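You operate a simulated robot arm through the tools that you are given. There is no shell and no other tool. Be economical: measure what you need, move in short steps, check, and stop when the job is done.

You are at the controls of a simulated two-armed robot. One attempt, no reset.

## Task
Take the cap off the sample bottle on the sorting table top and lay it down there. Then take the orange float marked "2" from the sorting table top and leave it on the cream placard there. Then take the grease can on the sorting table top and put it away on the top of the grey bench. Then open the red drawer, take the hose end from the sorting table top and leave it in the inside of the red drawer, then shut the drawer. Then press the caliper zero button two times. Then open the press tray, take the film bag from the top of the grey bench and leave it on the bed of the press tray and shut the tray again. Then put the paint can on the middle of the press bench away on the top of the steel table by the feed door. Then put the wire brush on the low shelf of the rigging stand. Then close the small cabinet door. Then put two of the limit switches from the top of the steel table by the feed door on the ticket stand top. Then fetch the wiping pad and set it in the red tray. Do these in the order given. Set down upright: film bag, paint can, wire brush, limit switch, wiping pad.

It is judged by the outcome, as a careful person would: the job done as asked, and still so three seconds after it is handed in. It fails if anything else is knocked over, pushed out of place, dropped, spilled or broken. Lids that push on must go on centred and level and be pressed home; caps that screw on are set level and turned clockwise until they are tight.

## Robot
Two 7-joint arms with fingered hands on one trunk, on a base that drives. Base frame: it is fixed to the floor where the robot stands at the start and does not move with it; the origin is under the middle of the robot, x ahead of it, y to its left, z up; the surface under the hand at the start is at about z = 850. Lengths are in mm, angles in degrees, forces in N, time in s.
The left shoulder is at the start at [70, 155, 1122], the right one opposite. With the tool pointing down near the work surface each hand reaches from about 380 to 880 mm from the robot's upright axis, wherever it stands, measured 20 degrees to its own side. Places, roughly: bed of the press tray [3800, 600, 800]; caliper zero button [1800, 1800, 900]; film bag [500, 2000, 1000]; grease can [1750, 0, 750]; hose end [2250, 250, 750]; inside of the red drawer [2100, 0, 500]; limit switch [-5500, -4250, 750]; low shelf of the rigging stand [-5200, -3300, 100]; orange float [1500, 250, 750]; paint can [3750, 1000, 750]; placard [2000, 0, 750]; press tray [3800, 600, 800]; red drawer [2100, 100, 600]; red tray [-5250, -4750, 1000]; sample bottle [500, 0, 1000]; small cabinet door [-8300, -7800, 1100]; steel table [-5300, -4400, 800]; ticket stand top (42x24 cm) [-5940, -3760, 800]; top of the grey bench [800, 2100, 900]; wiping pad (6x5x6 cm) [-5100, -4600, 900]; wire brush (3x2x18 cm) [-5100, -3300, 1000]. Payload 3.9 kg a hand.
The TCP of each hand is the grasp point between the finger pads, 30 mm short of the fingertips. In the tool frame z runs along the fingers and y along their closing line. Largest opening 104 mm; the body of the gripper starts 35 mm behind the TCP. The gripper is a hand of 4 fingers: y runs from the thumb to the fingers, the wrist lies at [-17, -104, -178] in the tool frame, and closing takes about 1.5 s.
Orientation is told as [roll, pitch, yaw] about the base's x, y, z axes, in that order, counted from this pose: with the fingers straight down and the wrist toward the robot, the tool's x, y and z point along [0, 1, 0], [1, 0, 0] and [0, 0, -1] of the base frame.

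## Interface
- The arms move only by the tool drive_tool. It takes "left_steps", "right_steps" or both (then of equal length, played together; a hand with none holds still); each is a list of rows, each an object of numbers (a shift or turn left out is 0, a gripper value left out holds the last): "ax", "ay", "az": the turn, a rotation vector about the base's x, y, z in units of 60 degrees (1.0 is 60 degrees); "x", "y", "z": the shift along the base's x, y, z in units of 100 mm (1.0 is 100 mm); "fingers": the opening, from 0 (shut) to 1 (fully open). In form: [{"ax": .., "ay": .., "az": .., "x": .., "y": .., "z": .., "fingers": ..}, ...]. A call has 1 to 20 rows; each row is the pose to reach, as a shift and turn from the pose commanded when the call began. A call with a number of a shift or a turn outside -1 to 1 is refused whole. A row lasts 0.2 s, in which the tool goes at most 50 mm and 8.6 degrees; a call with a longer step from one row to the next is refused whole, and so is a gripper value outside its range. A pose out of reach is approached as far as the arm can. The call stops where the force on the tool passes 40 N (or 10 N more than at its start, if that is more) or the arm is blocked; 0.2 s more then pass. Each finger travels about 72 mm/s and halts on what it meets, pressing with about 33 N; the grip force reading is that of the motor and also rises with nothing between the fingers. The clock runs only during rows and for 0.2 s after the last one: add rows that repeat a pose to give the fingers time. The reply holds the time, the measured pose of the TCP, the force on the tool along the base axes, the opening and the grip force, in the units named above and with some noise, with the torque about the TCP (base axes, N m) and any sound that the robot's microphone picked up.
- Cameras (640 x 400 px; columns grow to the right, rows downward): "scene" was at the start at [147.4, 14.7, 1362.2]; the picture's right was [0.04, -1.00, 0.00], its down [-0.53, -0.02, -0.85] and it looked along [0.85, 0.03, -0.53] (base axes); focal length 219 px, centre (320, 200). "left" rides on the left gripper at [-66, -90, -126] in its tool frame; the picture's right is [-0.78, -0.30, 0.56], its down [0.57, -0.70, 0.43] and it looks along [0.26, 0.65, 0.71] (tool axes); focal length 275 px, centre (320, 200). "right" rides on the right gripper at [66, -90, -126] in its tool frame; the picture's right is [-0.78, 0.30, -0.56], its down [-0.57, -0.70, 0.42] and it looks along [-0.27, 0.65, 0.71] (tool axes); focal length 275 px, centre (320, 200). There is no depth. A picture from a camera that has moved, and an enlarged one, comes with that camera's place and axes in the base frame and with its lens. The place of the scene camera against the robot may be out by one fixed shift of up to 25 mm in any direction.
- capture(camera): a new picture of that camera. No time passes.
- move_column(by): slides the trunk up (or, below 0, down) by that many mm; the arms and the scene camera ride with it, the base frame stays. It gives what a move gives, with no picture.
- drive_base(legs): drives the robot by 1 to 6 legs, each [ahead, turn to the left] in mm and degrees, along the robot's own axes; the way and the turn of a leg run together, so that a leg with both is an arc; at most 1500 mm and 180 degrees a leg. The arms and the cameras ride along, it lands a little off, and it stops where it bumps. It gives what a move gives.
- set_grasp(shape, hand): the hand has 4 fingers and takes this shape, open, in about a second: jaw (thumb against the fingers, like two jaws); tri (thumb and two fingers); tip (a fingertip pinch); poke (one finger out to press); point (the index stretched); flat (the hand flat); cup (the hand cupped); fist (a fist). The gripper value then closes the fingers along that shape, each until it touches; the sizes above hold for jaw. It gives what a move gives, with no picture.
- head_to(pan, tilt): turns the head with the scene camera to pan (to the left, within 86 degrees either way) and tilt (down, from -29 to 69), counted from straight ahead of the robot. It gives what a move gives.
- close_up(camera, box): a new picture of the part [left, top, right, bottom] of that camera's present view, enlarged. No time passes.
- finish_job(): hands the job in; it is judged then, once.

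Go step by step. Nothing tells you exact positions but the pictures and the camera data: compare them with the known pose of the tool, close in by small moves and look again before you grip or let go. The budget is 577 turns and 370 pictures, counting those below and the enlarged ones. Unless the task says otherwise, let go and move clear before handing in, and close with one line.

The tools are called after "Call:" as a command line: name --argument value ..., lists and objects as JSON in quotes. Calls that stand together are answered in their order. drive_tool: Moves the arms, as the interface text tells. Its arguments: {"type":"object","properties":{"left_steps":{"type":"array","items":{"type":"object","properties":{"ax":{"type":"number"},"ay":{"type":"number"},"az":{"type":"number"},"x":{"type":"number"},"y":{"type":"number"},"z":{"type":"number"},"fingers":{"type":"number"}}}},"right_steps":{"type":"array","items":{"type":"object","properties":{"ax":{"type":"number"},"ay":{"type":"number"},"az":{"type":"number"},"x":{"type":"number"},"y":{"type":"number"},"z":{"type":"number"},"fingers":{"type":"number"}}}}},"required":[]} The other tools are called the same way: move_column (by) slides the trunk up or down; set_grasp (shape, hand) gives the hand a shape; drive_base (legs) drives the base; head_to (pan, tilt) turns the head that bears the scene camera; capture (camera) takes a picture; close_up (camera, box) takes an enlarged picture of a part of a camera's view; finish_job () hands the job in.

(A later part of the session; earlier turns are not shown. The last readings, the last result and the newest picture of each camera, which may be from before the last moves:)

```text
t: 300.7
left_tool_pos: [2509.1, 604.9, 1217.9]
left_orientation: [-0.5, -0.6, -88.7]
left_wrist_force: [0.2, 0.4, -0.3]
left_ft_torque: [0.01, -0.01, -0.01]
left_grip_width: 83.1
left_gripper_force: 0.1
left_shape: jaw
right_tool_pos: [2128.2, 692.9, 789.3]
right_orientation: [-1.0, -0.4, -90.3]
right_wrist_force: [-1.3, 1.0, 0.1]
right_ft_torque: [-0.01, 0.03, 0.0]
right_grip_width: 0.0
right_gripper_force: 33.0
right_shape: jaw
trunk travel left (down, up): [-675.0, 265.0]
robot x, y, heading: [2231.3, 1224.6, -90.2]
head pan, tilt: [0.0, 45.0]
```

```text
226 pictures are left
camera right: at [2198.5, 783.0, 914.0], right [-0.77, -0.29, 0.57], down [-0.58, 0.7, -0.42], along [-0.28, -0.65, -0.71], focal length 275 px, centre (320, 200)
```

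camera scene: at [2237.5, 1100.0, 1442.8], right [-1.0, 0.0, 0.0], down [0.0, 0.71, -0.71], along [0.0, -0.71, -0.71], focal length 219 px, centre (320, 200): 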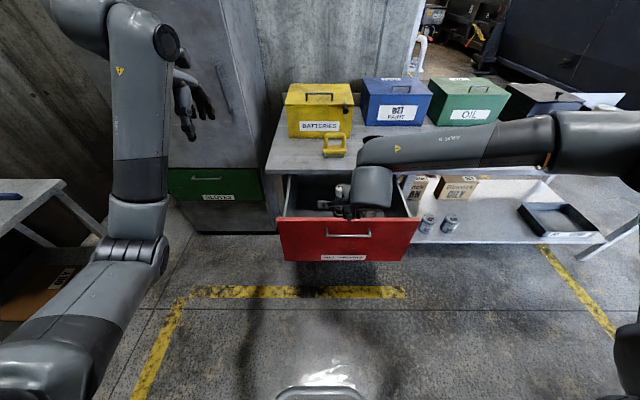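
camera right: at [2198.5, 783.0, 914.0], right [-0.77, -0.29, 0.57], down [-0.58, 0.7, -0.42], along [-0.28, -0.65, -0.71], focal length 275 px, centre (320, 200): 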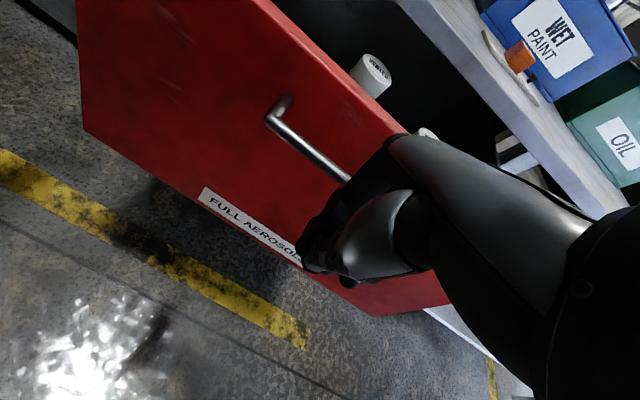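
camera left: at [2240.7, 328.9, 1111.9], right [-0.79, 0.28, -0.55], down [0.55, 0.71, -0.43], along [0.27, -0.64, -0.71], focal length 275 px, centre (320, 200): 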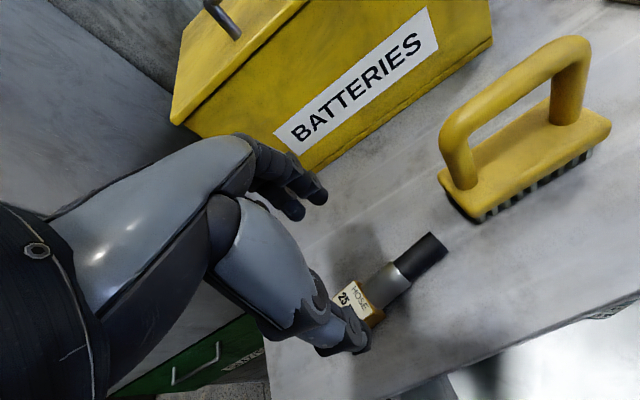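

The knuckles protrude forward, so I'll go lower to stay beneath the table edge while pushing.

Call:
drive_tool --right_steps '[{"z": -0.4}, {"z": -0.8}, {"z": -0.85}, {"z": -0.85}]'

Call:
drive_tool --right_steps '[{"y": -0.2}, {"y": -0.4}, {"y": -0.6}, {"y": -0.75}, {"y": -0.9}, {"y": -1}]'

Call:
capture --camera "right"

Call:
capture --camera "scene"

```text
t: 301.7
left_tool_pos: [2508.0, 605.4, 1218.2]
left_orientation: [-0.4, -0.6, -88.7]
left_wrist_force: [-0.4, 0.7, 0.5]
left_ft_torque: [-0.04, -0.01, -0.01]
left_grip_width: 83.1
left_gripper_force: 0.1
left_shape: jaw
right_tool_pos: [2129.7, 692.2, 704.6]
right_orientation: [-0.9, -0.3, -90.4]
right_wrist_force: [-0.1, 0.6, 0.0]
right_ft_torque: [0.01, -0.02, -0.02]
right_grip_width: 0.3
right_gripper_force: 33.6
right_shape: jaw
trunk travel left (down, up): [-675.0, 265.0]
robot x, y, heading: [2231.7, 1221.5, -90.0]
head pan, tilt: [0.0, 45.0]
```

```text
t: 303.1
left_tool_pos: [2508.9, 603.7, 1217.4]
left_orientation: [-0.6, -0.4, -88.7]
left_wrist_force: [0.0, -1.0, -0.3]
left_ft_torque: [0.0, 0.0, -0.02]
left_grip_width: 82.9
left_gripper_force: 0.0
left_shape: jaw
right_tool_pos: [2130.1, 591.5, 704.4]
right_orientation: [-0.9, -0.3, -90.3]
right_wrist_force: [0.1, 0.4, -0.6]
right_ft_torque: [0.01, 0.0, -0.03]
right_grip_width: 0.2
right_gripper_force: 33.3
right_shape: jaw
trunk travel left (down, up): [-675.0, 265.0]
robot x, y, heading: [2231.4, 1224.8, -90.2]
head pan, tilt: [0.0, 45.0]
```

```text
225 pictures are left
camera right: at [2199.4, 682.0, 829.1], right [-0.77, -0.29, 0.57], down [-0.58, 0.7, -0.42], along [-0.28, -0.65, -0.7], focal length 275 px, centre (320, 200)
```

right: 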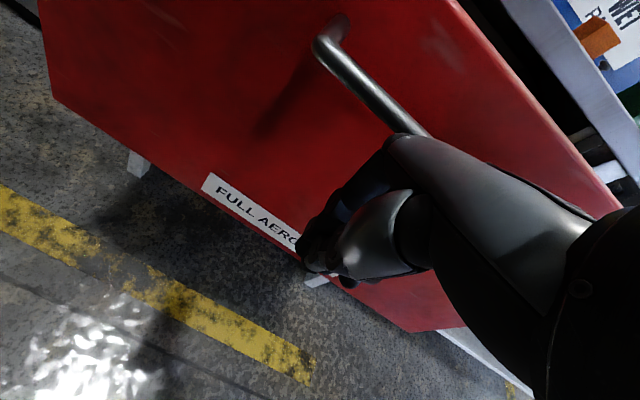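

```text
224 pictures are left
camera scene: at [2237.6, 1100.9, 1442.9], right [-1.0, 0.0, 0.0], down [0.0, 0.71, -0.71], along [0.0, -0.71, -0.71], focal length 219 px, centre (320, 200)
```

scene: 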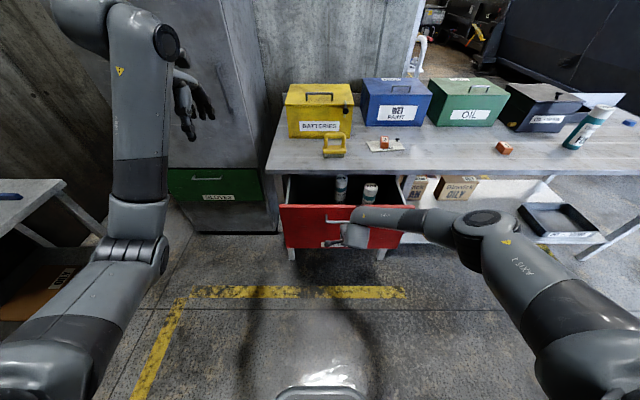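

It is pushing in with little force. Continuing.

Call:
drive_tool --right_steps '[{"y": -0.2}, {"y": -0.4}, {"y": -0.6}, {"y": -0.8}, {"y": -1}, {"y": -1}]'

Call:
drive_tool --right_steps '[{"y": -0.2}, {"y": -0.4}, {"y": -0.6}, {"y": -0.75}, {"y": -0.75}]'

Call:
capture --camera "scene"

```text
t: 304.5
left_tool_pos: [2508.7, 604.5, 1217.6]
left_orientation: [-0.5, -0.4, -88.7]
left_wrist_force: [0.1, -0.1, 0.5]
left_ft_torque: [-0.03, 0.01, 0.01]
left_grip_width: 83.1
left_gripper_force: 0.1
left_shape: jaw
right_tool_pos: [2134.1, 510.2, 709.1]
right_orientation: [-0.9, -0.3, -90.3]
right_wrist_force: [-0.4, 0.2, -0.1]
right_ft_torque: [-0.01, -0.02, 0.03]
right_grip_width: 0.2
right_gripper_force: 33.1
right_shape: jaw
right hand out of reach, approached as far as the arm can: row 5, 6
trunk travel left (down, up): [-675.0, 265.0]
robot x, y, heading: [2228.9, 1220.8, -89.9]
head pan, tilt: [0.0, 45.0]
```

```text
t: 305.7
left_tool_pos: [2506.3, 603.7, 1218.6]
left_orientation: [-0.4, -0.5, -88.6]
left_wrist_force: [1.1, 0.4, -0.1]
left_ft_torque: [0.0, -0.01, -0.01]
left_grip_width: 83.0
left_gripper_force: 0.1
left_shape: jaw
right_tool_pos: [2112.1, 487.8, 743.3]
right_orientation: [-0.8, -0.5, -90.3]
right_wrist_force: [-0.5, -0.6, 0.0]
right_ft_torque: [0.01, -0.01, -0.01]
right_grip_width: 0.0
right_gripper_force: 33.0
right_shape: jaw
right hand out of reach, approached as far as the arm can: row 1, 2, 3, 4, 5
trunk travel left (down, up): [-675.0, 265.0]
robot x, y, heading: [2230.8, 1224.5, -90.2]
head pan, tilt: [0.0, 45.0]
```

```text
223 pictures are left
camera scene: at [2235.7, 1101.5, 1442.9], right [-1.0, 0.0, 0.0], down [0.0, 0.71, -0.71], along [0.0, -0.71, -0.71], focal length 219 px, centre (320, 200)
```

scene: 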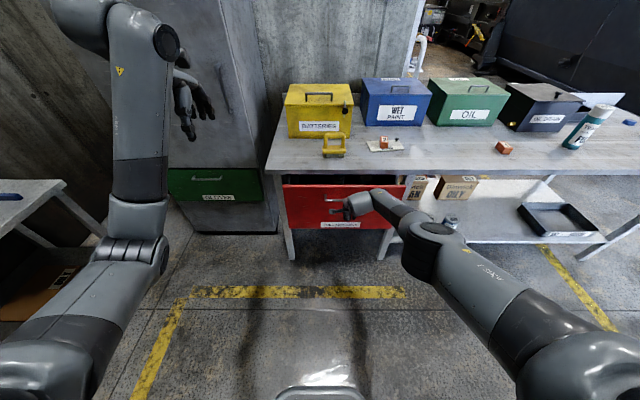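

Nearly there, but the arm is out of reach. I'll pull the hand back, bring the base forward and push again at the right height.

Call:
drive_tool --right_steps '[{"y": 0.3, "z": -0.1, "x": 0.1}, {"y": 0.6, "z": -0.25, "x": 0.15}, {"y": 1, "z": -0.4, "x": 0.15}, {"y": 1, "z": -0.45, "x": 0.15}]'

Call:
drive_base --legs '[[120, 0]]'

Call:
drive_tool --right_steps '[{"y": -0.15}, {"y": -0.3}, {"y": -0.45}, {"y": -0.55}, {"y": -0.65}, {"y": -0.65}]'

Call:
capture --camera "scene"

Call:
capture --camera "right"

```text
t: 306.7
left_tool_pos: [2508.7, 603.8, 1217.1]
left_orientation: [-0.5, -0.4, -88.8]
left_wrist_force: [-0.6, 0.0, 1.4]
left_ft_torque: [0.01, 0.0, 0.01]
left_grip_width: 83.1
left_gripper_force: 0.0
left_shape: jaw
right_tool_pos: [2127.5, 585.9, 698.0]
right_orientation: [-1.0, -0.4, -90.4]
right_wrist_force: [0.2, 0.0, -0.2]
right_ft_torque: [0.02, -0.02, -0.04]
right_grip_width: 0.2
right_gripper_force: 33.0
right_shape: jaw
trunk travel left (down, up): [-675.0, 265.0]
robot x, y, heading: [2227.3, 1221.9, -90.1]
head pan, tilt: [0.0, 45.0]
```

```text
t: 307.9
left_tool_pos: [2507.6, 489.8, 1221.1]
left_orientation: [-0.6, -0.7, -88.7]
left_wrist_force: [0.3, 0.6, 0.3]
left_ft_torque: [-0.04, -0.01, -0.01]
left_grip_width: 83.1
left_gripper_force: 0.1
left_shape: jaw
right_tool_pos: [2128.4, 470.1, 701.1]
right_orientation: [-0.9, -0.7, -90.3]
right_wrist_force: [0.4, 0.6, 0.4]
right_ft_torque: [0.03, 0.0, -0.02]
right_grip_width: 0.0
right_gripper_force: 33.2
right_shape: jaw
trunk travel left (down, up): [-675.0, 265.0]
robot x, y, heading: [2232.6, 1103.0, -90.2]
head pan, tilt: [0.0, 45.0]
```

```text
t: 309.3
left_tool_pos: [2507.8, 487.1, 1217.6]
left_orientation: [-0.4, -0.3, -88.7]
left_wrist_force: [0.3, 0.5, 0.7]
left_ft_torque: [0.02, 0.0, -0.02]
left_grip_width: 82.8
left_gripper_force: 0.1
left_shape: jaw
right_tool_pos: [2128.1, 402.5, 697.7]
right_orientation: [-1.0, -0.4, -90.3]
right_wrist_force: [0.8, -0.1, -0.1]
right_ft_torque: [-0.03, 0.0, 0.01]
right_grip_width: 0.1
right_gripper_force: 33.0
right_shape: jaw
trunk travel left (down, up): [-675.0, 265.0]
robot x, y, heading: [2229.2, 1105.9, -90.4]
head pan, tilt: [0.0, 45.0]
```

```text
222 pictures are left
camera scene: at [2236.8, 982.8, 1443.0], right [-1.0, 0.0, 0.0], down [0.0, 0.71, -0.71], along [0.0, -0.71, -0.71], focal length 219 px, centre (320, 200)
```

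scene: 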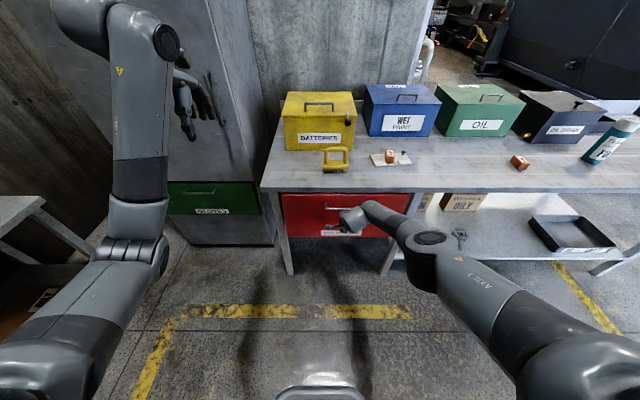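

```text
221 pictures are left
camera right: at [2197.0, 493.6, 822.7], right [-0.77, -0.29, 0.57], down [-0.58, 0.7, -0.42], along [-0.28, -0.65, -0.7], focal length 275 px, centre (320, 200)
```

right: 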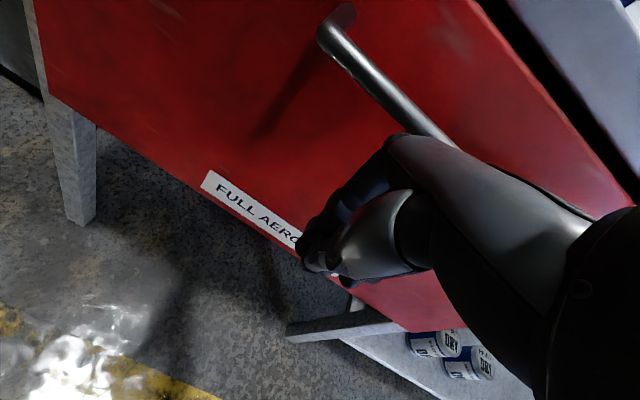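

The bar is at y≈359 (closed was 306). I'll push the remaining 50–55 mm.

Call:
drive_tool --right_steps '[{"y": -0.15}, {"y": -0.3}, {"y": -0.42}, {"y": -0.5}, {"y": -0.55}, {"y": -0.6}, {"y": -0.64}, {"y": -0.68}, {"y": -0.68}]'

Call:
capture --camera "right"

Call:
close_up --camera "scene" --box '[250, 140, 430, 260]'

```text
t: 311.3
left_tool_pos: [2508.3, 486.5, 1218.3]
left_orientation: [-0.5, -0.5, -88.7]
left_wrist_force: [0.1, 0.2, 1.1]
left_ft_torque: [-0.02, 0.0, -0.03]
left_grip_width: 83.1
left_gripper_force: 0.0
left_shape: jaw
right_tool_pos: [2127.7, 384.7, 719.6]
right_orientation: [-1.0, -0.3, -90.2]
right_wrist_force: [0.4, 0.2, -0.2]
right_ft_torque: [0.01, 0.01, 0.02]
right_grip_width: 0.0
right_gripper_force: 33.6
right_shape: jaw
right hand out of reach, approached as far as the arm can: row 1, 2, 3, 4, 5, 6, 7, 8, 9
trunk travel left (down, up): [-675.0, 265.0]
robot x, y, heading: [2227.6, 1106.0, -89.9]
head pan, tilt: [0.0, 45.0]
```

```text
220 pictures are left
camera right: at [2197.6, 474.4, 844.0], right [-0.77, -0.29, 0.57], down [-0.58, 0.7, -0.42], along [-0.28, -0.65, -0.7], focal length 275 px, centre (320, 200)
```

right: 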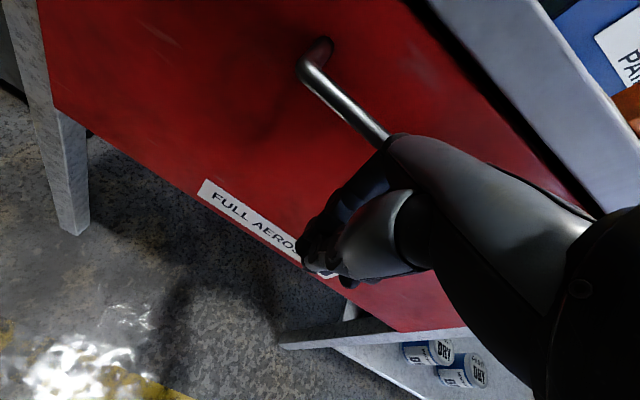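

```text
3.33 times, centred on (340, 200) of scene
camera zoom: at [2237.0, 982.7, 1442.9], right [-1.0, 0.0, 0.0], down [0.0, 0.71, -0.71], along [0.0, -0.71, -0.71], focal length 731 px, centre (253, 200)
```

zoom: 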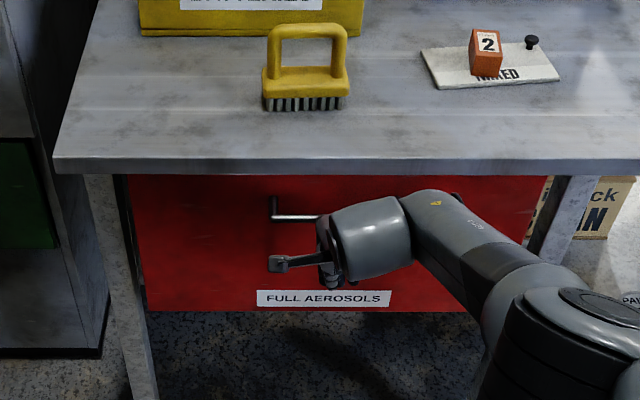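

About 20 mm left. I'll nudge with the base.

Call:
drive_base --legs '[[22, 0]]'

Call:
capture --camera "right"

```text
t: 312.1
left_tool_pos: [2508.6, 470.1, 1220.0]
left_orientation: [-0.4, -0.8, -88.7]
left_wrist_force: [0.7, 0.4, 0.4]
left_ft_torque: [-0.03, -0.04, -0.02]
left_grip_width: 83.2
left_gripper_force: 0.0
left_shape: jaw
right_tool_pos: [2128.6, 363.9, 724.6]
right_orientation: [-0.9, -0.6, -90.3]
right_wrist_force: [-0.3, -0.1, 0.1]
right_ft_torque: [0.0, 0.0, 0.04]
right_grip_width: 0.2
right_gripper_force: 33.2
right_shape: jaw
trunk travel left (down, up): [-675.0, 265.0]
robot x, y, heading: [2226.9, 1081.3, -90.6]
head pan, tilt: [0.0, 45.0]
```

```text
218 pictures are left
camera right: at [2197.9, 456.1, 847.3], right [-0.77, -0.29, 0.57], down [-0.58, 0.7, -0.42], along [-0.28, -0.66, -0.7], focal length 275 px, centre (320, 200)
```

right: 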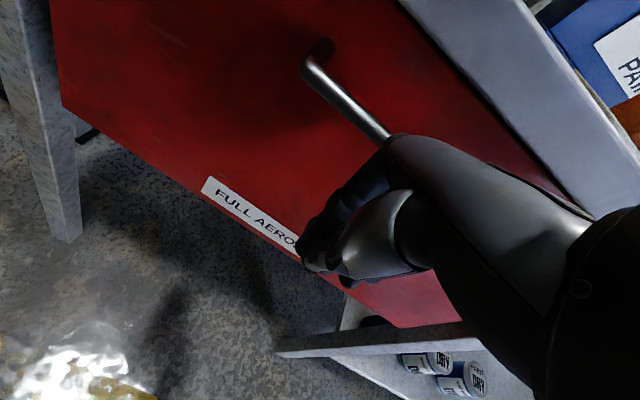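

Call:
drive_base --legs '[[12, 0]]'

Call:
capture --camera "right"

Call:
close_up --camera "scene" --box '[250, 140, 430, 260]'

```text
t: 312.9
left_tool_pos: [2508.1, 454.3, 1217.9]
left_orientation: [-0.5, -0.4, -88.7]
left_wrist_force: [1.0, 0.0, -1.1]
left_ft_torque: [0.02, 0.0, 0.02]
left_grip_width: 83.0
left_gripper_force: 0.1
left_shape: jaw
right_tool_pos: [2128.2, 356.0, 717.2]
right_orientation: [-1.1, 0.1, -90.4]
right_wrist_force: [-0.4, 2.7, 0.7]
right_ft_torque: [-0.24, 0.06, 0.0]
right_grip_width: 0.0
right_gripper_force: 32.9
right_shape: jaw
trunk travel left (down, up): [-675.0, 265.0]
robot x, y, heading: [2232.0, 1067.1, -90.3]
head pan, tilt: [0.0, 45.0]
stopped in leg 1: the force on the tool passed its limit at 46 N (the readings are from after the stop); the commanded pose is now the measured one
```

```text
217 pictures are left
camera right: at [2198.1, 444.9, 842.0], right [-0.77, -0.29, 0.57], down [-0.58, 0.7, -0.41], along [-0.28, -0.65, -0.71], focal length 275 px, centre (320, 200)
```

right: 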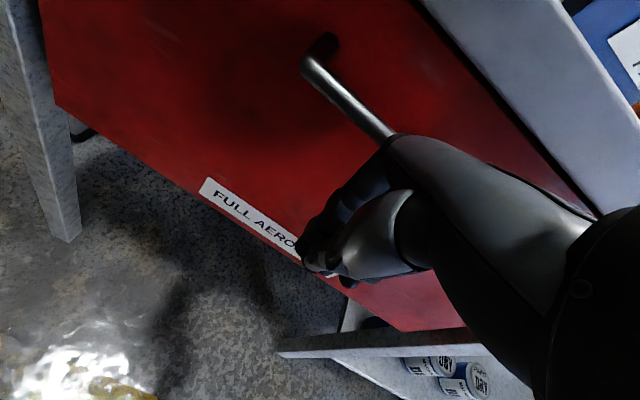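

```text
3.33 times, centred on (340, 200) of scene
camera zoom: at [2237.0, 951.6, 1443.0], right [-1.0, 0.0, 0.0], down [0.0, 0.71, -0.71], along [0.0, -0.71, -0.71], focal length 731 px, centre (253, 200)
```

zoom: 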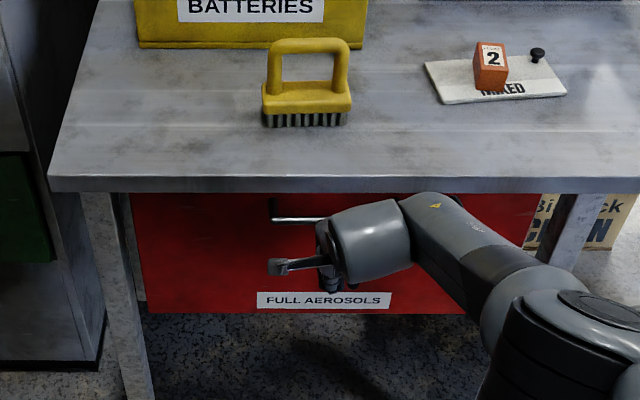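

The drawer is fully shut (46 N stop). I'll back away, raise the hand and turn toward the benches for the caliper zero button.

Call:
drive_base --legs '[[-120, 0]]'

Call:
drive_tool --right_steps '[{"z": 0.4, "y": 0.2}, {"z": 0.8, "y": 0.5}, {"z": 1, "y": 0.8}, {"z": 1, "y": 1}]'

Call:
drive_tool --right_steps '[{"z": 0.4, "y": 0.2}, {"z": 0.8, "y": 0.4}, {"z": 1, "y": 0.5}, {"z": 1, "y": 0.5}]' --left_steps '[{"y": 0.3}, {"y": 0.6}, {"y": 0.9}, {"y": 0.9}]'

Call:
drive_tool --right_steps '[{"z": 0.4}, {"z": 0.8}, {"z": 1}, {"z": 1}]'

Call:
drive_base --legs '[[0, -90], [380, 0], [0, -90]]'

Call:
capture --camera "scene"

```text
t: 314.2
left_tool_pos: [2506.8, 575.1, 1219.0]
left_orientation: [-0.5, -0.5, -88.8]
left_wrist_force: [-0.6, 0.8, 0.7]
left_ft_torque: [-0.05, 0.0, -0.04]
left_grip_width: 83.0
left_gripper_force: 0.1
left_shape: jaw
right_tool_pos: [2128.3, 476.0, 718.6]
right_orientation: [-1.0, 0.0, -90.4]
right_wrist_force: [0.2, 0.4, 0.1]
right_ft_torque: [-0.05, 0.01, -0.03]
right_grip_width: 0.0
right_gripper_force: 32.9
right_shape: jaw
trunk travel left (down, up): [-675.0, 265.0]
robot x, y, heading: [2227.6, 1191.2, -90.3]
head pan, tilt: [0.0, 45.0]
```

```text
t: 315.2
left_tool_pos: [2504.7, 572.5, 1217.0]
left_orientation: [-0.5, -0.4, -88.8]
left_wrist_force: [0.2, -1.0, -0.4]
left_ft_torque: [0.03, -0.04, 0.01]
left_grip_width: 83.1
left_gripper_force: 0.0
left_shape: jaw
right_tool_pos: [2126.4, 575.4, 816.8]
right_orientation: [-0.8, 0.1, -90.5]
right_wrist_force: [-1.1, 0.6, 0.0]
right_ft_torque: [0.01, 0.01, 0.0]
right_grip_width: 0.0
right_gripper_force: 32.9
right_shape: jaw
trunk travel left (down, up): [-675.0, 265.0]
robot x, y, heading: [2231.5, 1193.0, -90.1]
head pan, tilt: [0.0, 45.0]
```

```text
t: 316.2
left_tool_pos: [2507.8, 661.9, 1218.4]
left_orientation: [-0.5, -0.3, -88.8]
left_wrist_force: [0.1, -0.7, -0.4]
left_ft_torque: [-0.01, 0.02, 0.0]
left_grip_width: 83.1
left_gripper_force: 0.1
left_shape: jaw
right_tool_pos: [2127.6, 624.4, 917.5]
right_orientation: [-0.9, 0.1, -90.4]
right_wrist_force: [-0.5, -0.8, 0.6]
right_ft_torque: [0.02, 0.03, 0.02]
right_grip_width: 0.1
right_gripper_force: 32.6
right_shape: jaw
trunk travel left (down, up): [-675.0, 265.0]
robot x, y, heading: [2227.7, 1194.5, -90.2]
head pan, tilt: [0.0, 45.0]
```

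```text
t: 317.2
left_tool_pos: [2507.0, 663.6, 1217.4]
left_orientation: [-0.5, -0.5, -88.7]
left_wrist_force: [-0.6, -0.2, 0.3]
left_ft_torque: [0.03, 0.02, -0.04]
left_grip_width: 83.1
left_gripper_force: 0.0
left_shape: jaw
right_tool_pos: [2127.2, 624.5, 1016.4]
right_orientation: [-1.0, 0.1, -90.4]
right_wrist_force: [0.3, -0.4, 0.0]
right_ft_torque: [0.01, 0.01, -0.04]
right_grip_width: 0.0
right_gripper_force: 32.8
right_shape: jaw
trunk travel left (down, up): [-675.0, 265.0]
robot x, y, heading: [2232.4, 1192.7, -90.1]
head pan, tilt: [0.0, 45.0]
```

```text
t: 327.2
left_tool_pos: [1567.5, 1716.4, 1217.5]
left_orientation: [-0.5, -0.4, 91.8]
left_wrist_force: [-0.3, 0.1, 0.1]
left_ft_torque: [0.0, 0.02, 0.05]
left_grip_width: 83.0
left_gripper_force: 0.1
left_shape: jaw
right_tool_pos: [1947.4, 1760.0, 1016.7]
right_orientation: [-0.9, 0.2, 90.2]
right_wrist_force: [-0.3, -0.6, 0.6]
right_ft_torque: [0.01, -0.02, 0.01]
right_grip_width: 0.0
right_gripper_force: 33.5
right_shape: jaw
trunk travel left (down, up): [-675.0, 265.0]
robot x, y, heading: [1849.0, 1190.1, 90.5]
head pan, tilt: [0.0, 45.0]
```

```text
215 pictures are left
camera scene: at [1858.6, 1333.0, 1442.9], right [1.0, 0.01, 0.0], down [0.01, -0.71, -0.71], along [-0.01, 0.71, -0.71], focal length 219 px, centre (320, 200)
```

scene: 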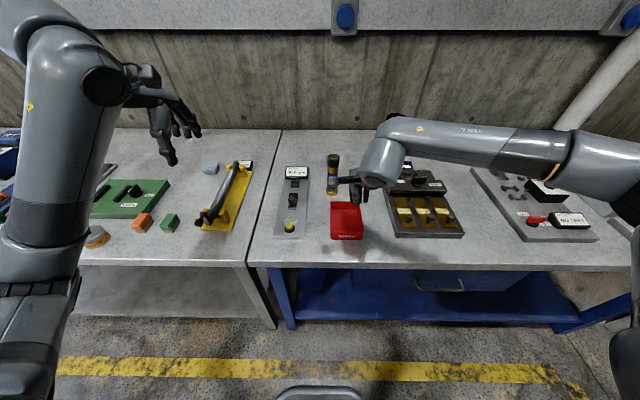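

Call:
close_up --camera "scene" --box '[180, 140, 360, 270]'

Call:
close_up --camera "scene" --box '[380, 140, 620, 270]'

```text
3.08 times, centred on (270, 205) of scene
camera zoom: at [1858.6, 1333.0, 1442.9], right [1.0, 0.01, 0.0], down [0.01, -0.71, -0.71], along [-0.01, 0.71, -0.71], focal length 675 px, centre (474, 185)
```

zoom: 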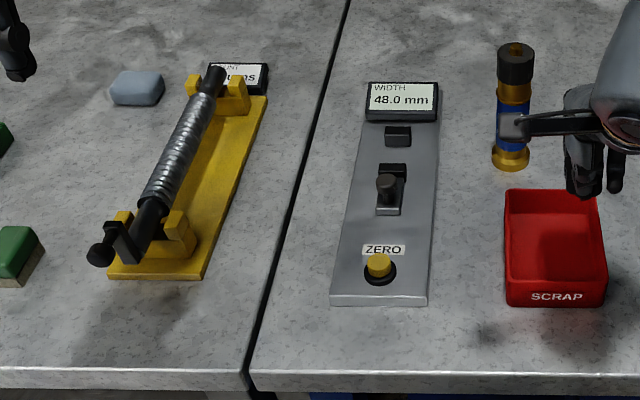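

```text
2.67 times, centred on (500, 205) of scene
camera zoom: at [1858.6, 1333.0, 1442.9], right [1.0, 0.01, 0.0], down [0.01, -0.71, -0.71], along [-0.01, 0.71, -0.71], focal length 585 px, centre (-160, 187)
```

zoom: 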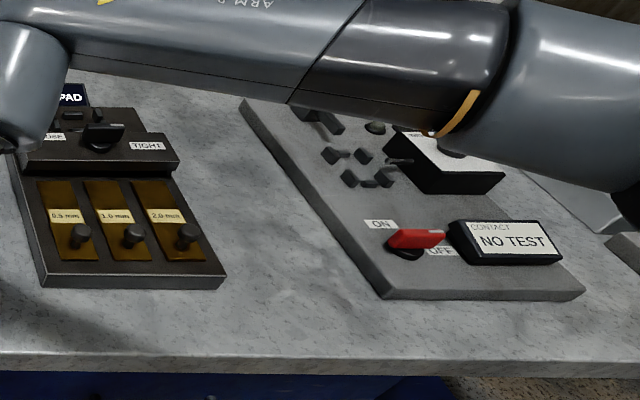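

The caliper is the grey panel reading "48.0 mm" with a yellow ZERO button near [1752, 1772]. I'll shape the right hand to poke and look at where its fingertip is.

Call:
set_grasp --hand "right" --shape "poke"

Call:
capture --camera "right"

```text
t: 328.1
left_tool_pos: [1567.4, 1716.2, 1217.7]
left_orientation: [-0.4, -0.4, 91.8]
left_wrist_force: [0.1, -0.8, 1.4]
left_ft_torque: [0.02, -0.01, 0.03]
left_grip_width: 83.0
left_gripper_force: 0.0
left_shape: jaw
right_tool_pos: [1947.0, 1761.0, 1016.8]
right_orientation: [-1.0, 0.1, 90.3]
right_wrist_force: [-0.3, 0.0, 0.0]
right_ft_torque: [0.01, -0.05, 0.02]
right_grip_width: 0.1
right_gripper_force: 0.1
right_shape: poke
trunk travel left (down, up): [-675.0, 265.0]
robot x, y, heading: [1852.3, 1192.1, 90.3]
head pan, tilt: [0.0, 45.0]
```

```text
212 pictures are left
camera right: at [1880.5, 1670.2, 1141.4], right [0.76, 0.3, 0.57], down [0.58, -0.7, -0.41], along [0.27, 0.65, -0.71], focal length 275 px, centre (320, 200)
```

right: 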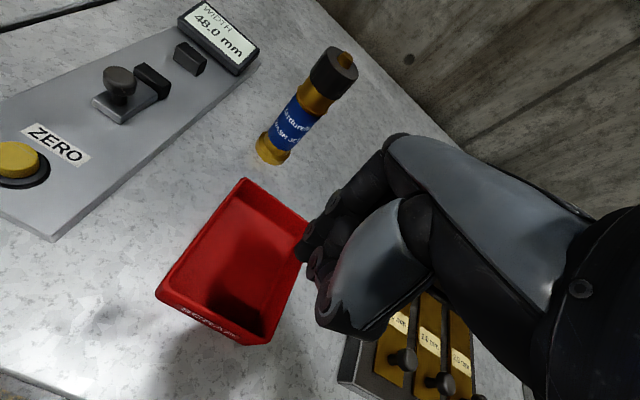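

Call:
close_up --camera "right" --box '[240, 120, 460, 350]'

Call:
close_up --camera "scene" --box '[310, 120, 450, 250]'

```text
1.74 times, centred on (350, 235) of right
camera zoom: at [1880.5, 1670.2, 1141.4], right [0.76, 0.3, 0.57], down [0.58, -0.7, -0.41], along [0.27, 0.65, -0.71], focal length 479 px, centre (268, 139)
```

zoom: 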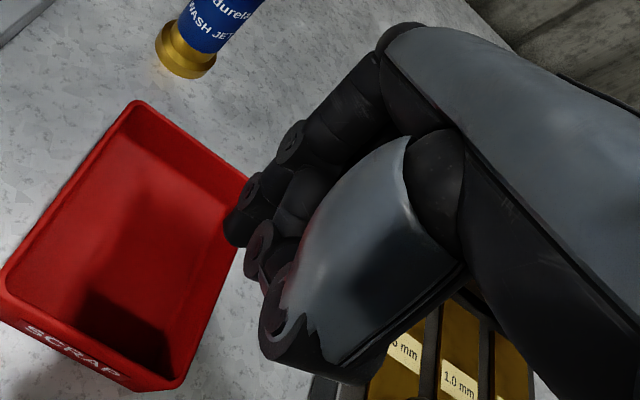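

```text
3.08 times, centred on (380, 185) of scene
camera zoom: at [1858.7, 1333.0, 1442.9], right [1.0, 0.01, 0.0], down [0.01, -0.71, -0.71], along [-0.01, 0.71, -0.71], focal length 675 px, centre (135, 246)
```

zoom: 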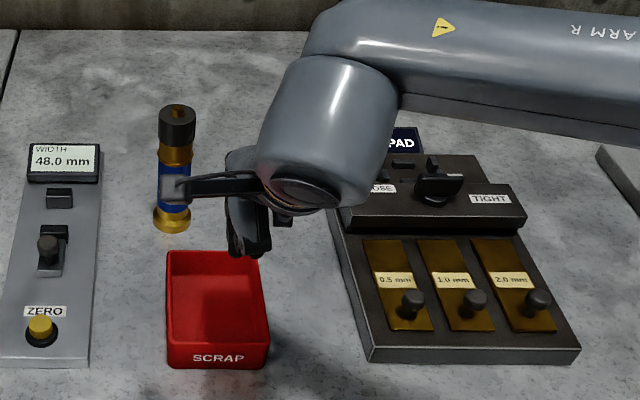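

I'll move the right hand to hover above the ZERO button.

Call:
drive_tool --right_steps '[{"x": -0.4}, {"x": -0.8}, {"x": -1, "y": -0.15}, {"x": -1, "y": -0.2}]'

Call:
drive_tool --right_steps '[{"x": -0.4}, {"x": -0.8}, {"x": -0.91, "z": -0.2}, {"x": -0.91, "z": -0.2}]'

Call:
capture --camera "right"

```text
t: 329.1
left_tool_pos: [1567.8, 1716.2, 1217.6]
left_orientation: [-0.5, -0.4, 91.9]
left_wrist_force: [-0.1, -0.1, 0.0]
left_ft_torque: [-0.04, -0.01, -0.01]
left_grip_width: 83.0
left_gripper_force: 0.1
left_shape: jaw
right_tool_pos: [1848.6, 1739.8, 1017.3]
right_orientation: [-0.9, 0.1, 90.3]
right_wrist_force: [-0.3, 0.1, 0.0]
right_ft_torque: [-0.03, 0.02, 0.01]
right_grip_width: 0.1
right_gripper_force: 0.0
right_shape: poke
trunk travel left (down, up): [-675.0, 265.0]
robot x, y, heading: [1849.4, 1190.8, 90.4]
head pan, tilt: [0.0, 45.0]
```

```text
t: 330.1
left_tool_pos: [1567.6, 1716.6, 1216.6]
left_orientation: [-0.5, -0.3, 91.9]
left_wrist_force: [-0.1, 0.6, 0.2]
left_ft_torque: [-0.02, 0.01, 0.03]
left_grip_width: 83.1
left_gripper_force: 0.1
left_shape: jaw
right_tool_pos: [1755.5, 1739.5, 997.2]
right_orientation: [-1.0, 0.1, 90.4]
right_wrist_force: [-0.3, -0.2, 0.2]
right_ft_torque: [0.0, -0.03, 0.0]
right_grip_width: 0.0
right_gripper_force: 0.1
right_shape: poke
trunk travel left (down, up): [-675.0, 265.0]
robot x, y, heading: [1852.1, 1188.6, 90.2]
head pan, tilt: [0.0, 45.0]
```

```text
209 pictures are left
camera right: at [1689.2, 1649.5, 1121.4], right [0.76, 0.3, 0.57], down [0.58, -0.7, -0.41], along [0.27, 0.65, -0.71], focal length 275 px, centre (320, 200)
```

right: 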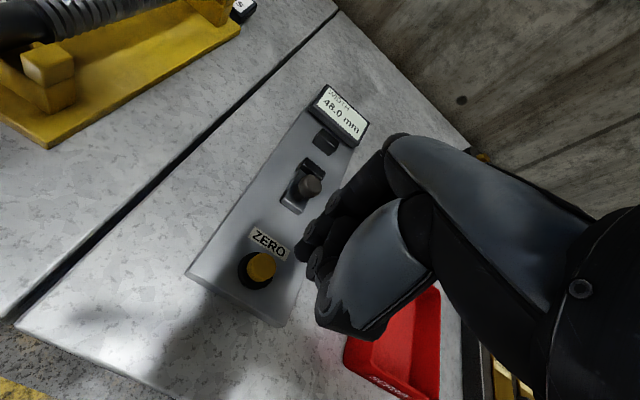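

The button top is triangulated at [1751, 1755, 889]. Lowering to just above it.

Call:
drive_tool --right_steps '[{"x": -0.025, "y": 0.05, "z": -0.2}, {"x": -0.025, "y": 0.05, "z": -0.4}, {"x": -0.025, "y": 0.05, "z": -0.46}, {"x": -0.025, "y": 0.05, "z": -0.46}]'

Call:
close_up --camera "right" --box '[220, 180, 400, 340]'

```text
t: 331.1
left_tool_pos: [1568.2, 1716.3, 1217.8]
left_orientation: [-0.5, -0.4, 91.9]
left_wrist_force: [-0.3, 0.1, 0.4]
left_ft_torque: [0.02, 0.01, -0.04]
left_grip_width: 83.0
left_gripper_force: 0.0
left_shape: jaw
right_tool_pos: [1753.8, 1745.2, 950.6]
right_orientation: [-0.9, 0.1, 90.3]
right_wrist_force: [0.7, -0.1, -0.6]
right_ft_torque: [0.03, 0.0, 0.0]
right_grip_width: 0.0
right_gripper_force: 0.1
right_shape: poke
trunk travel left (down, up): [-675.0, 265.0]
robot x, y, heading: [1848.5, 1188.7, 90.5]
head pan, tilt: [0.0, 45.0]
```

```text
2.50 times, centred on (310, 260) of right
camera zoom: at [1687.1, 1655.2, 1075.4], right [0.76, 0.3, 0.57], down [0.58, -0.7, -0.41], along [0.27, 0.65, -0.71], focal length 688 px, centre (345, 50)
```

zoom: 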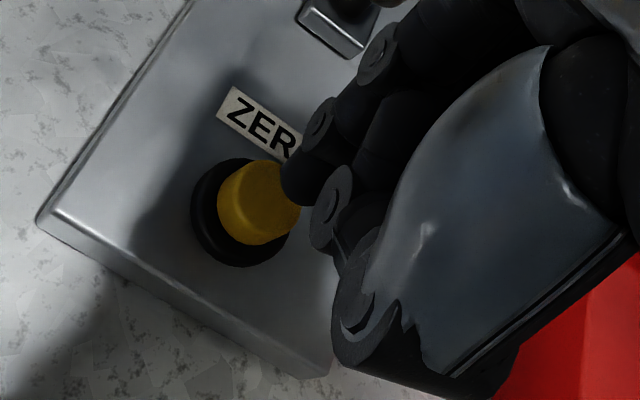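

Call:
drive_tool --right_steps '[{"x": 0.03, "z": -0.04}, {"x": 0.03, "z": -0.08}, {"x": 0.03, "z": -0.12}, {"x": 0.03, "z": -0.12}]'

Call:
close_up --camera "right" --box '[220, 180, 400, 340]'

```text
t: 332.1
left_tool_pos: [1567.9, 1716.7, 1217.9]
left_orientation: [-0.5, -0.4, 91.9]
left_wrist_force: [1.0, 0.8, -0.7]
left_ft_torque: [-0.02, -0.01, 0.01]
left_grip_width: 83.0
left_gripper_force: 0.1
left_shape: jaw
right_tool_pos: [1757.3, 1743.7, 937.8]
right_orientation: [-0.8, 0.1, 90.3]
right_wrist_force: [-0.2, 0.6, 0.3]
right_ft_torque: [0.0, 0.03, -0.01]
right_grip_width: 0.1
right_gripper_force: 0.1
right_shape: poke
trunk travel left (down, up): [-675.0, 265.0]
robot x, y, heading: [1852.1, 1189.8, 90.3]
head pan, tilt: [0.0, 45.0]
```

```text
2.50 times, centred on (310, 260) of right
camera zoom: at [1690.1, 1654.9, 1063.2], right [0.76, 0.3, 0.57], down [0.58, -0.7, -0.41], along [0.27, 0.65, -0.71], focal length 688 px, centre (345, 50)
```

zoom: 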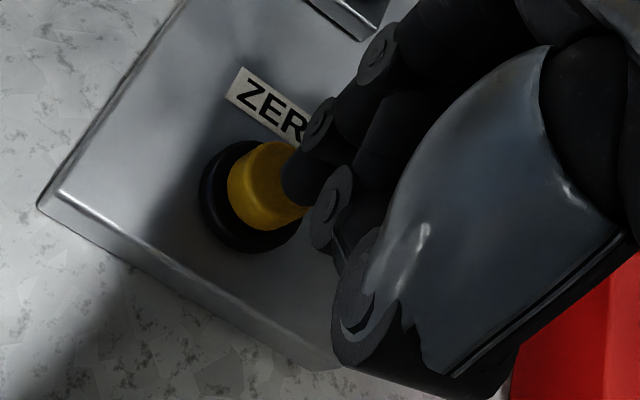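

Call:
drive_tool --right_steps '[{"z": -0.03}, {"z": -0.06}, {"z": -0.06}]'

```text
t: 332.9
left_tool_pos: [1566.8, 1716.0, 1216.9]
left_orientation: [-0.5, -0.4, 91.9]
left_wrist_force: [-0.1, 0.7, 0.2]
left_ft_torque: [0.0, 0.02, 0.02]
left_grip_width: 83.0
left_gripper_force: 0.1
left_shape: jaw
right_tool_pos: [1756.6, 1745.4, 931.9]
right_orientation: [-1.0, 0.1, 90.3]
right_wrist_force: [-0.8, -0.1, 0.5]
right_ft_torque: [0.02, -0.02, 0.02]
right_grip_width: 0.0
right_gripper_force: 0.0
right_shape: poke
trunk travel left (down, up): [-675.0, 265.0]
robot x, y, heading: [1851.4, 1189.8, 90.4]
head pan, tilt: [0.0, 45.0]
```

Call:
drive_tool --right_steps '[{"z": -0.02}, {"z": -0.04}, {"z": -0.06}, {"z": -0.06}]'

Call:
close_up --camera "right" --box '[220, 180, 400, 340]'

```text
t: 333.9
left_tool_pos: [1568.0, 1716.9, 1218.1]
left_orientation: [-0.5, -0.4, 91.9]
left_wrist_force: [-0.6, 0.4, 1.1]
left_ft_torque: [0.01, 0.02, 0.01]
left_grip_width: 83.0
left_gripper_force: 0.1
left_shape: jaw
right_tool_pos: [1756.8, 1745.7, 925.5]
right_orientation: [-0.9, 0.0, 90.4]
right_wrist_force: [-0.4, 0.8, 0.0]
right_ft_torque: [-0.01, 0.04, 0.02]
right_grip_width: 0.1
right_gripper_force: 0.1
right_shape: poke
trunk travel left (down, up): [-675.0, 265.0]
robot x, y, heading: [1852.5, 1187.2, 90.2]
head pan, tilt: [0.0, 45.0]
```

```text
2.50 times, centred on (310, 260) of right
camera zoom: at [1689.9, 1655.3, 1051.4], right [0.77, 0.3, 0.57], down [0.58, -0.7, -0.41], along [0.27, 0.65, -0.71], focal length 688 px, centre (345, 50)
```

zoom: 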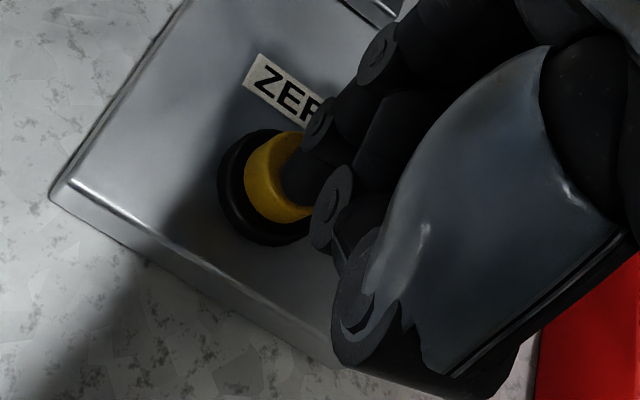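

Call:
drive_tool --right_steps '[{"z": -0.02}, {"z": -0.04}, {"z": -0.04}]'

```text
t: 334.7
left_tool_pos: [1567.4, 1716.0, 1217.6]
left_orientation: [-0.5, -0.4, 92.0]
left_wrist_force: [0.4, 0.1, 0.0]
left_ft_torque: [-0.01, 0.02, 0.0]
left_grip_width: 82.9
left_gripper_force: 0.0
left_shape: jaw
right_tool_pos: [1756.4, 1745.3, 922.9]
right_orientation: [-0.8, 0.2, 90.3]
right_wrist_force: [0.2, 0.2, 1.3]
right_ft_torque: [0.03, 0.03, -0.01]
right_grip_width: 0.1
right_gripper_force: 0.1
right_shape: poke
trunk travel left (down, up): [-675.0, 265.0]
robot x, y, heading: [1851.2, 1192.6, 90.3]
head pan, tilt: [0.0, 45.0]
heard: click
```

Click — press one. I'll lift off and check the display, then press again.

Call:
drive_tool --right_steps '[{"z": 0.06}, {"z": 0.13}, {"z": 0.13}]'

Call:
close_up --camera "scene" --box '[240, 150, 340, 250]'

```text
t: 335.5
left_tool_pos: [1568.3, 1716.3, 1218.5]
left_orientation: [-0.6, -0.4, 91.8]
left_wrist_force: [0.4, -0.5, -0.5]
left_ft_torque: [0.03, -0.03, -0.01]
left_grip_width: 83.3
left_gripper_force: 0.0
left_shape: jaw
right_tool_pos: [1756.8, 1744.6, 936.3]
right_orientation: [-0.9, 0.1, 90.3]
right_wrist_force: [-0.2, -0.2, 0.8]
right_ft_torque: [-0.02, 0.0, 0.0]
right_grip_width: 0.0
right_gripper_force: 0.0
right_shape: poke
trunk travel left (down, up): [-675.0, 265.0]
robot x, y, heading: [1854.3, 1190.9, 90.5]
head pan, tilt: [0.0, 45.0]
```

```text
4.00 times, centred on (290, 200) of scene
camera zoom: at [1858.6, 1333.1, 1442.9], right [1.0, 0.01, 0.0], down [0.01, -0.71, -0.71], along [-0.01, 0.71, -0.71], focal length 877 px, centre (440, 200)
```

zoom: 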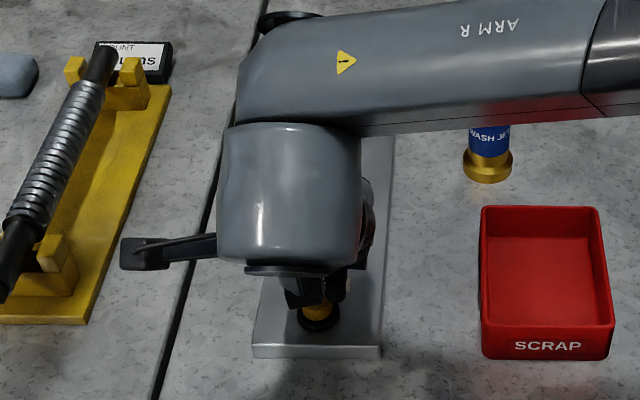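

Call:
drive_tool --right_steps '[{"z": -0.05}, {"z": -0.1}, {"z": -0.13}, {"z": -0.13}]'

```text
t: 336.5
left_tool_pos: [1567.7, 1716.9, 1217.7]
left_orientation: [-0.5, -0.4, 92.0]
left_wrist_force: [0.3, 0.3, -0.3]
left_ft_torque: [0.01, 0.02, -0.02]
left_grip_width: 83.1
left_gripper_force: 0.0
left_shape: jaw
right_tool_pos: [1757.0, 1745.3, 922.8]
right_orientation: [-0.9, 0.1, 90.3]
right_wrist_force: [-0.1, 1.1, 1.7]
right_ft_torque: [0.03, 0.04, -0.01]
right_grip_width: 0.1
right_gripper_force: 0.1
right_shape: poke
trunk travel left (down, up): [-675.0, 265.0]
robot x, y, heading: [1851.9, 1188.8, 90.5]
head pan, tilt: [0.0, 45.0]
heard: click
```

Second click. I'll lift away, reset the hand, and check the display.

Call:
drive_tool --right_steps '[{"z": 0.3}, {"z": 0.7}, {"z": 1}, {"z": 1}]'

Call:
drive_tool --right_steps '[{"z": 0.4}, {"z": 0.8, "x": 0.2}, {"z": 1, "x": 0.6}, {"z": 1, "x": 1}, {"z": 1, "x": 1, "y": -0.4}, {"z": 1, "x": 1, "y": -0.8}]'

Call:
set_grasp --hand "right" --shape "jaw"

Call:
close_up --camera "scene" --box '[0, 120, 400, 270]'

```text
t: 337.5
left_tool_pos: [1568.3, 1716.4, 1218.2]
left_orientation: [-0.5, -0.4, 92.0]
left_wrist_force: [-0.5, 0.3, 0.4]
left_ft_torque: [0.02, 0.0, -0.01]
left_grip_width: 83.0
left_gripper_force: 0.1
left_shape: jaw
right_tool_pos: [1757.3, 1744.0, 1022.7]
right_orientation: [-0.9, 0.1, 90.4]
right_wrist_force: [0.4, -0.2, 0.7]
right_ft_torque: [0.04, 0.01, 0.02]
right_grip_width: 0.1
right_gripper_force: 0.0
right_shape: poke
trunk travel left (down, up): [-675.0, 265.0]
robot x, y, heading: [1852.5, 1190.0, 90.4]
head pan, tilt: [0.0, 45.0]
```

```text
t: 338.9
left_tool_pos: [1567.4, 1715.8, 1218.4]
left_orientation: [-0.5, -0.5, 91.9]
left_wrist_force: [-0.6, 0.1, -0.1]
left_ft_torque: [0.03, -0.04, 0.03]
left_grip_width: 83.3
left_gripper_force: 0.2
left_shape: jaw
right_tool_pos: [1857.1, 1664.2, 1122.8]
right_orientation: [-0.9, -0.1, 90.3]
right_wrist_force: [0.1, 0.0, -0.4]
right_ft_torque: [0.02, 0.01, 0.0]
right_grip_width: 0.0
right_gripper_force: 0.1
right_shape: poke
trunk travel left (down, up): [-675.0, 265.0]
robot x, y, heading: [1853.2, 1189.5, 90.2]
head pan, tilt: [0.0, 45.0]
```

```text
t: 339.8
left_tool_pos: [1567.9, 1716.7, 1217.2]
left_orientation: [-0.5, -0.3, 91.8]
left_wrist_force: [-0.2, 0.5, 0.1]
left_ft_torque: [-0.04, -0.03, -0.03]
left_grip_width: 82.9
left_gripper_force: 0.1
left_shape: jaw
right_tool_pos: [1856.3, 1664.5, 1122.2]
right_orientation: [-1.0, 0.1, 90.3]
right_wrist_force: [0.3, -0.2, 0.5]
right_ft_torque: [-0.01, -0.02, -0.01]
right_grip_width: 103.7
right_gripper_force: 0.1
right_shape: jaw
trunk travel left (down, up): [-675.0, 265.0]
robot x, y, heading: [1852.0, 1193.3, 90.3]
head pan, tilt: [0.0, 45.0]
```

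```text
1.60 times, centred on (200, 195) of scene
camera zoom: at [1858.6, 1333.1, 1442.9], right [1.0, 0.01, 0.0], down [0.01, -0.71, -0.71], along [-0.01, 0.71, -0.71], focal length 351 px, centre (512, 208)
```

zoom: 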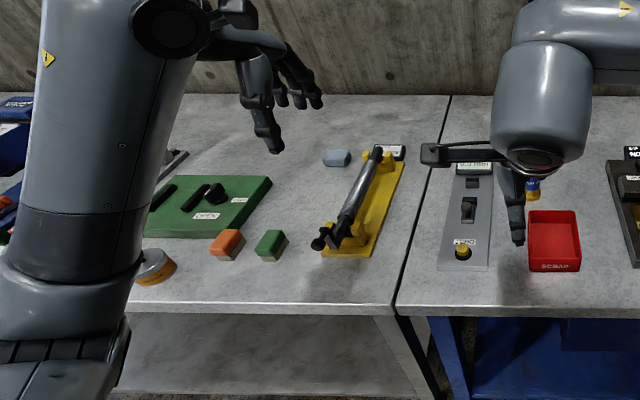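

The zero button is done. Next is the press tray: I'll back off, turn toward +x, and look.

Call:
drive_base --legs '[[-190, 0], [0, -90]]'

Call:
head_to --pan 0 --tilt 25

Call:
capture --camera "scene"

Call:
close_up --camera "scene" --box '[200, 100, 440, 260]'

```text
t: 345.1
left_tool_pos: [2374.0, 1293.9, 1217.6]
left_orientation: [-0.5, -0.4, 2.8]
left_wrist_force: [0.2, 0.7, 0.8]
left_ft_torque: [0.01, -0.01, -0.02]
left_grip_width: 82.9
left_gripper_force: 0.0
left_shape: jaw
right_tool_pos: [2326.2, 1003.9, 1121.8]
right_orientation: [-0.9, 0.1, 1.2]
right_wrist_force: [-0.2, 0.2, -1.1]
right_ft_torque: [0.01, 0.0, 0.0]
right_grip_width: 103.9
right_gripper_force: 0.0
right_shape: jaw
trunk travel left (down, up): [-675.0, 265.0]
robot x, y, heading: [1855.2, 1001.1, 1.2]
head pan, tilt: [0.0, 45.0]
```

```text
t: 346.0
left_tool_pos: [2375.1, 1293.6, 1217.3]
left_orientation: [-0.4, -0.4, 2.7]
left_wrist_force: [0.5, 0.5, -0.8]
left_ft_torque: [-0.03, -0.02, -0.02]
left_grip_width: 83.0
left_gripper_force: 0.0
left_shape: jaw
right_tool_pos: [2327.1, 1004.3, 1122.0]
right_orientation: [-1.0, 0.1, 1.2]
right_wrist_force: [-0.3, 0.0, -0.3]
right_ft_torque: [-0.02, -0.02, 0.02]
right_grip_width: 103.7
right_gripper_force: 0.0
right_shape: jaw
trunk travel left (down, up): [-675.0, 265.0]
robot x, y, heading: [1849.1, 1003.3, 1.4]
head pan, tilt: [0.0, 25.0]
```

```text
203 pictures are left
camera scene: at [2003.5, 1014.5, 1473.4], right [0.02, -1.0, 0.0], down [-0.42, -0.01, -0.91], along [0.91, 0.02, -0.42], focal length 219 px, centre (320, 200)
```

scene: 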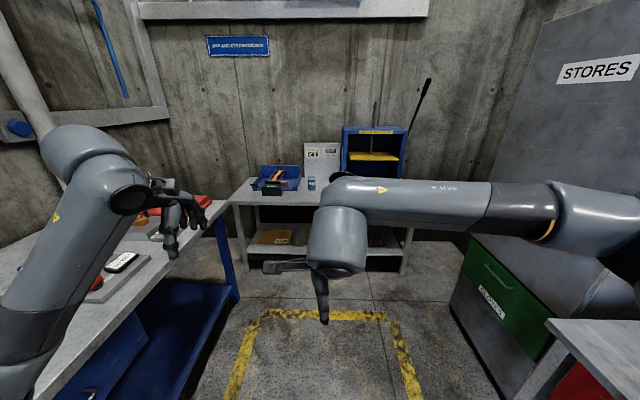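

```text
2.50 times, centred on (320, 180) of scene
camera zoom: at [2003.5, 1014.5, 1473.4], right [0.02, -1.0, 0.0], down [-0.42, -0.01, -0.91], along [0.91, 0.02, -0.42], focal length 548 px, centre (320, 250)
```

zoom: 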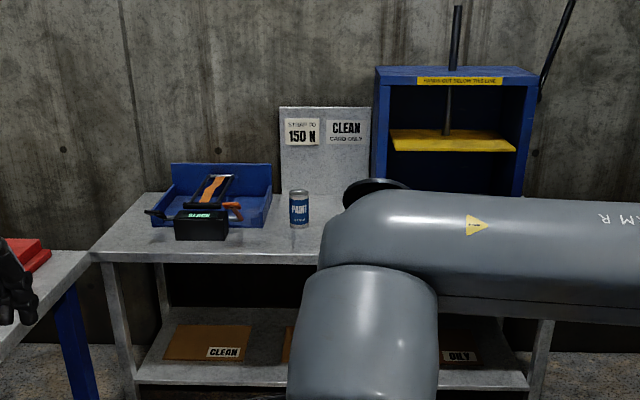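

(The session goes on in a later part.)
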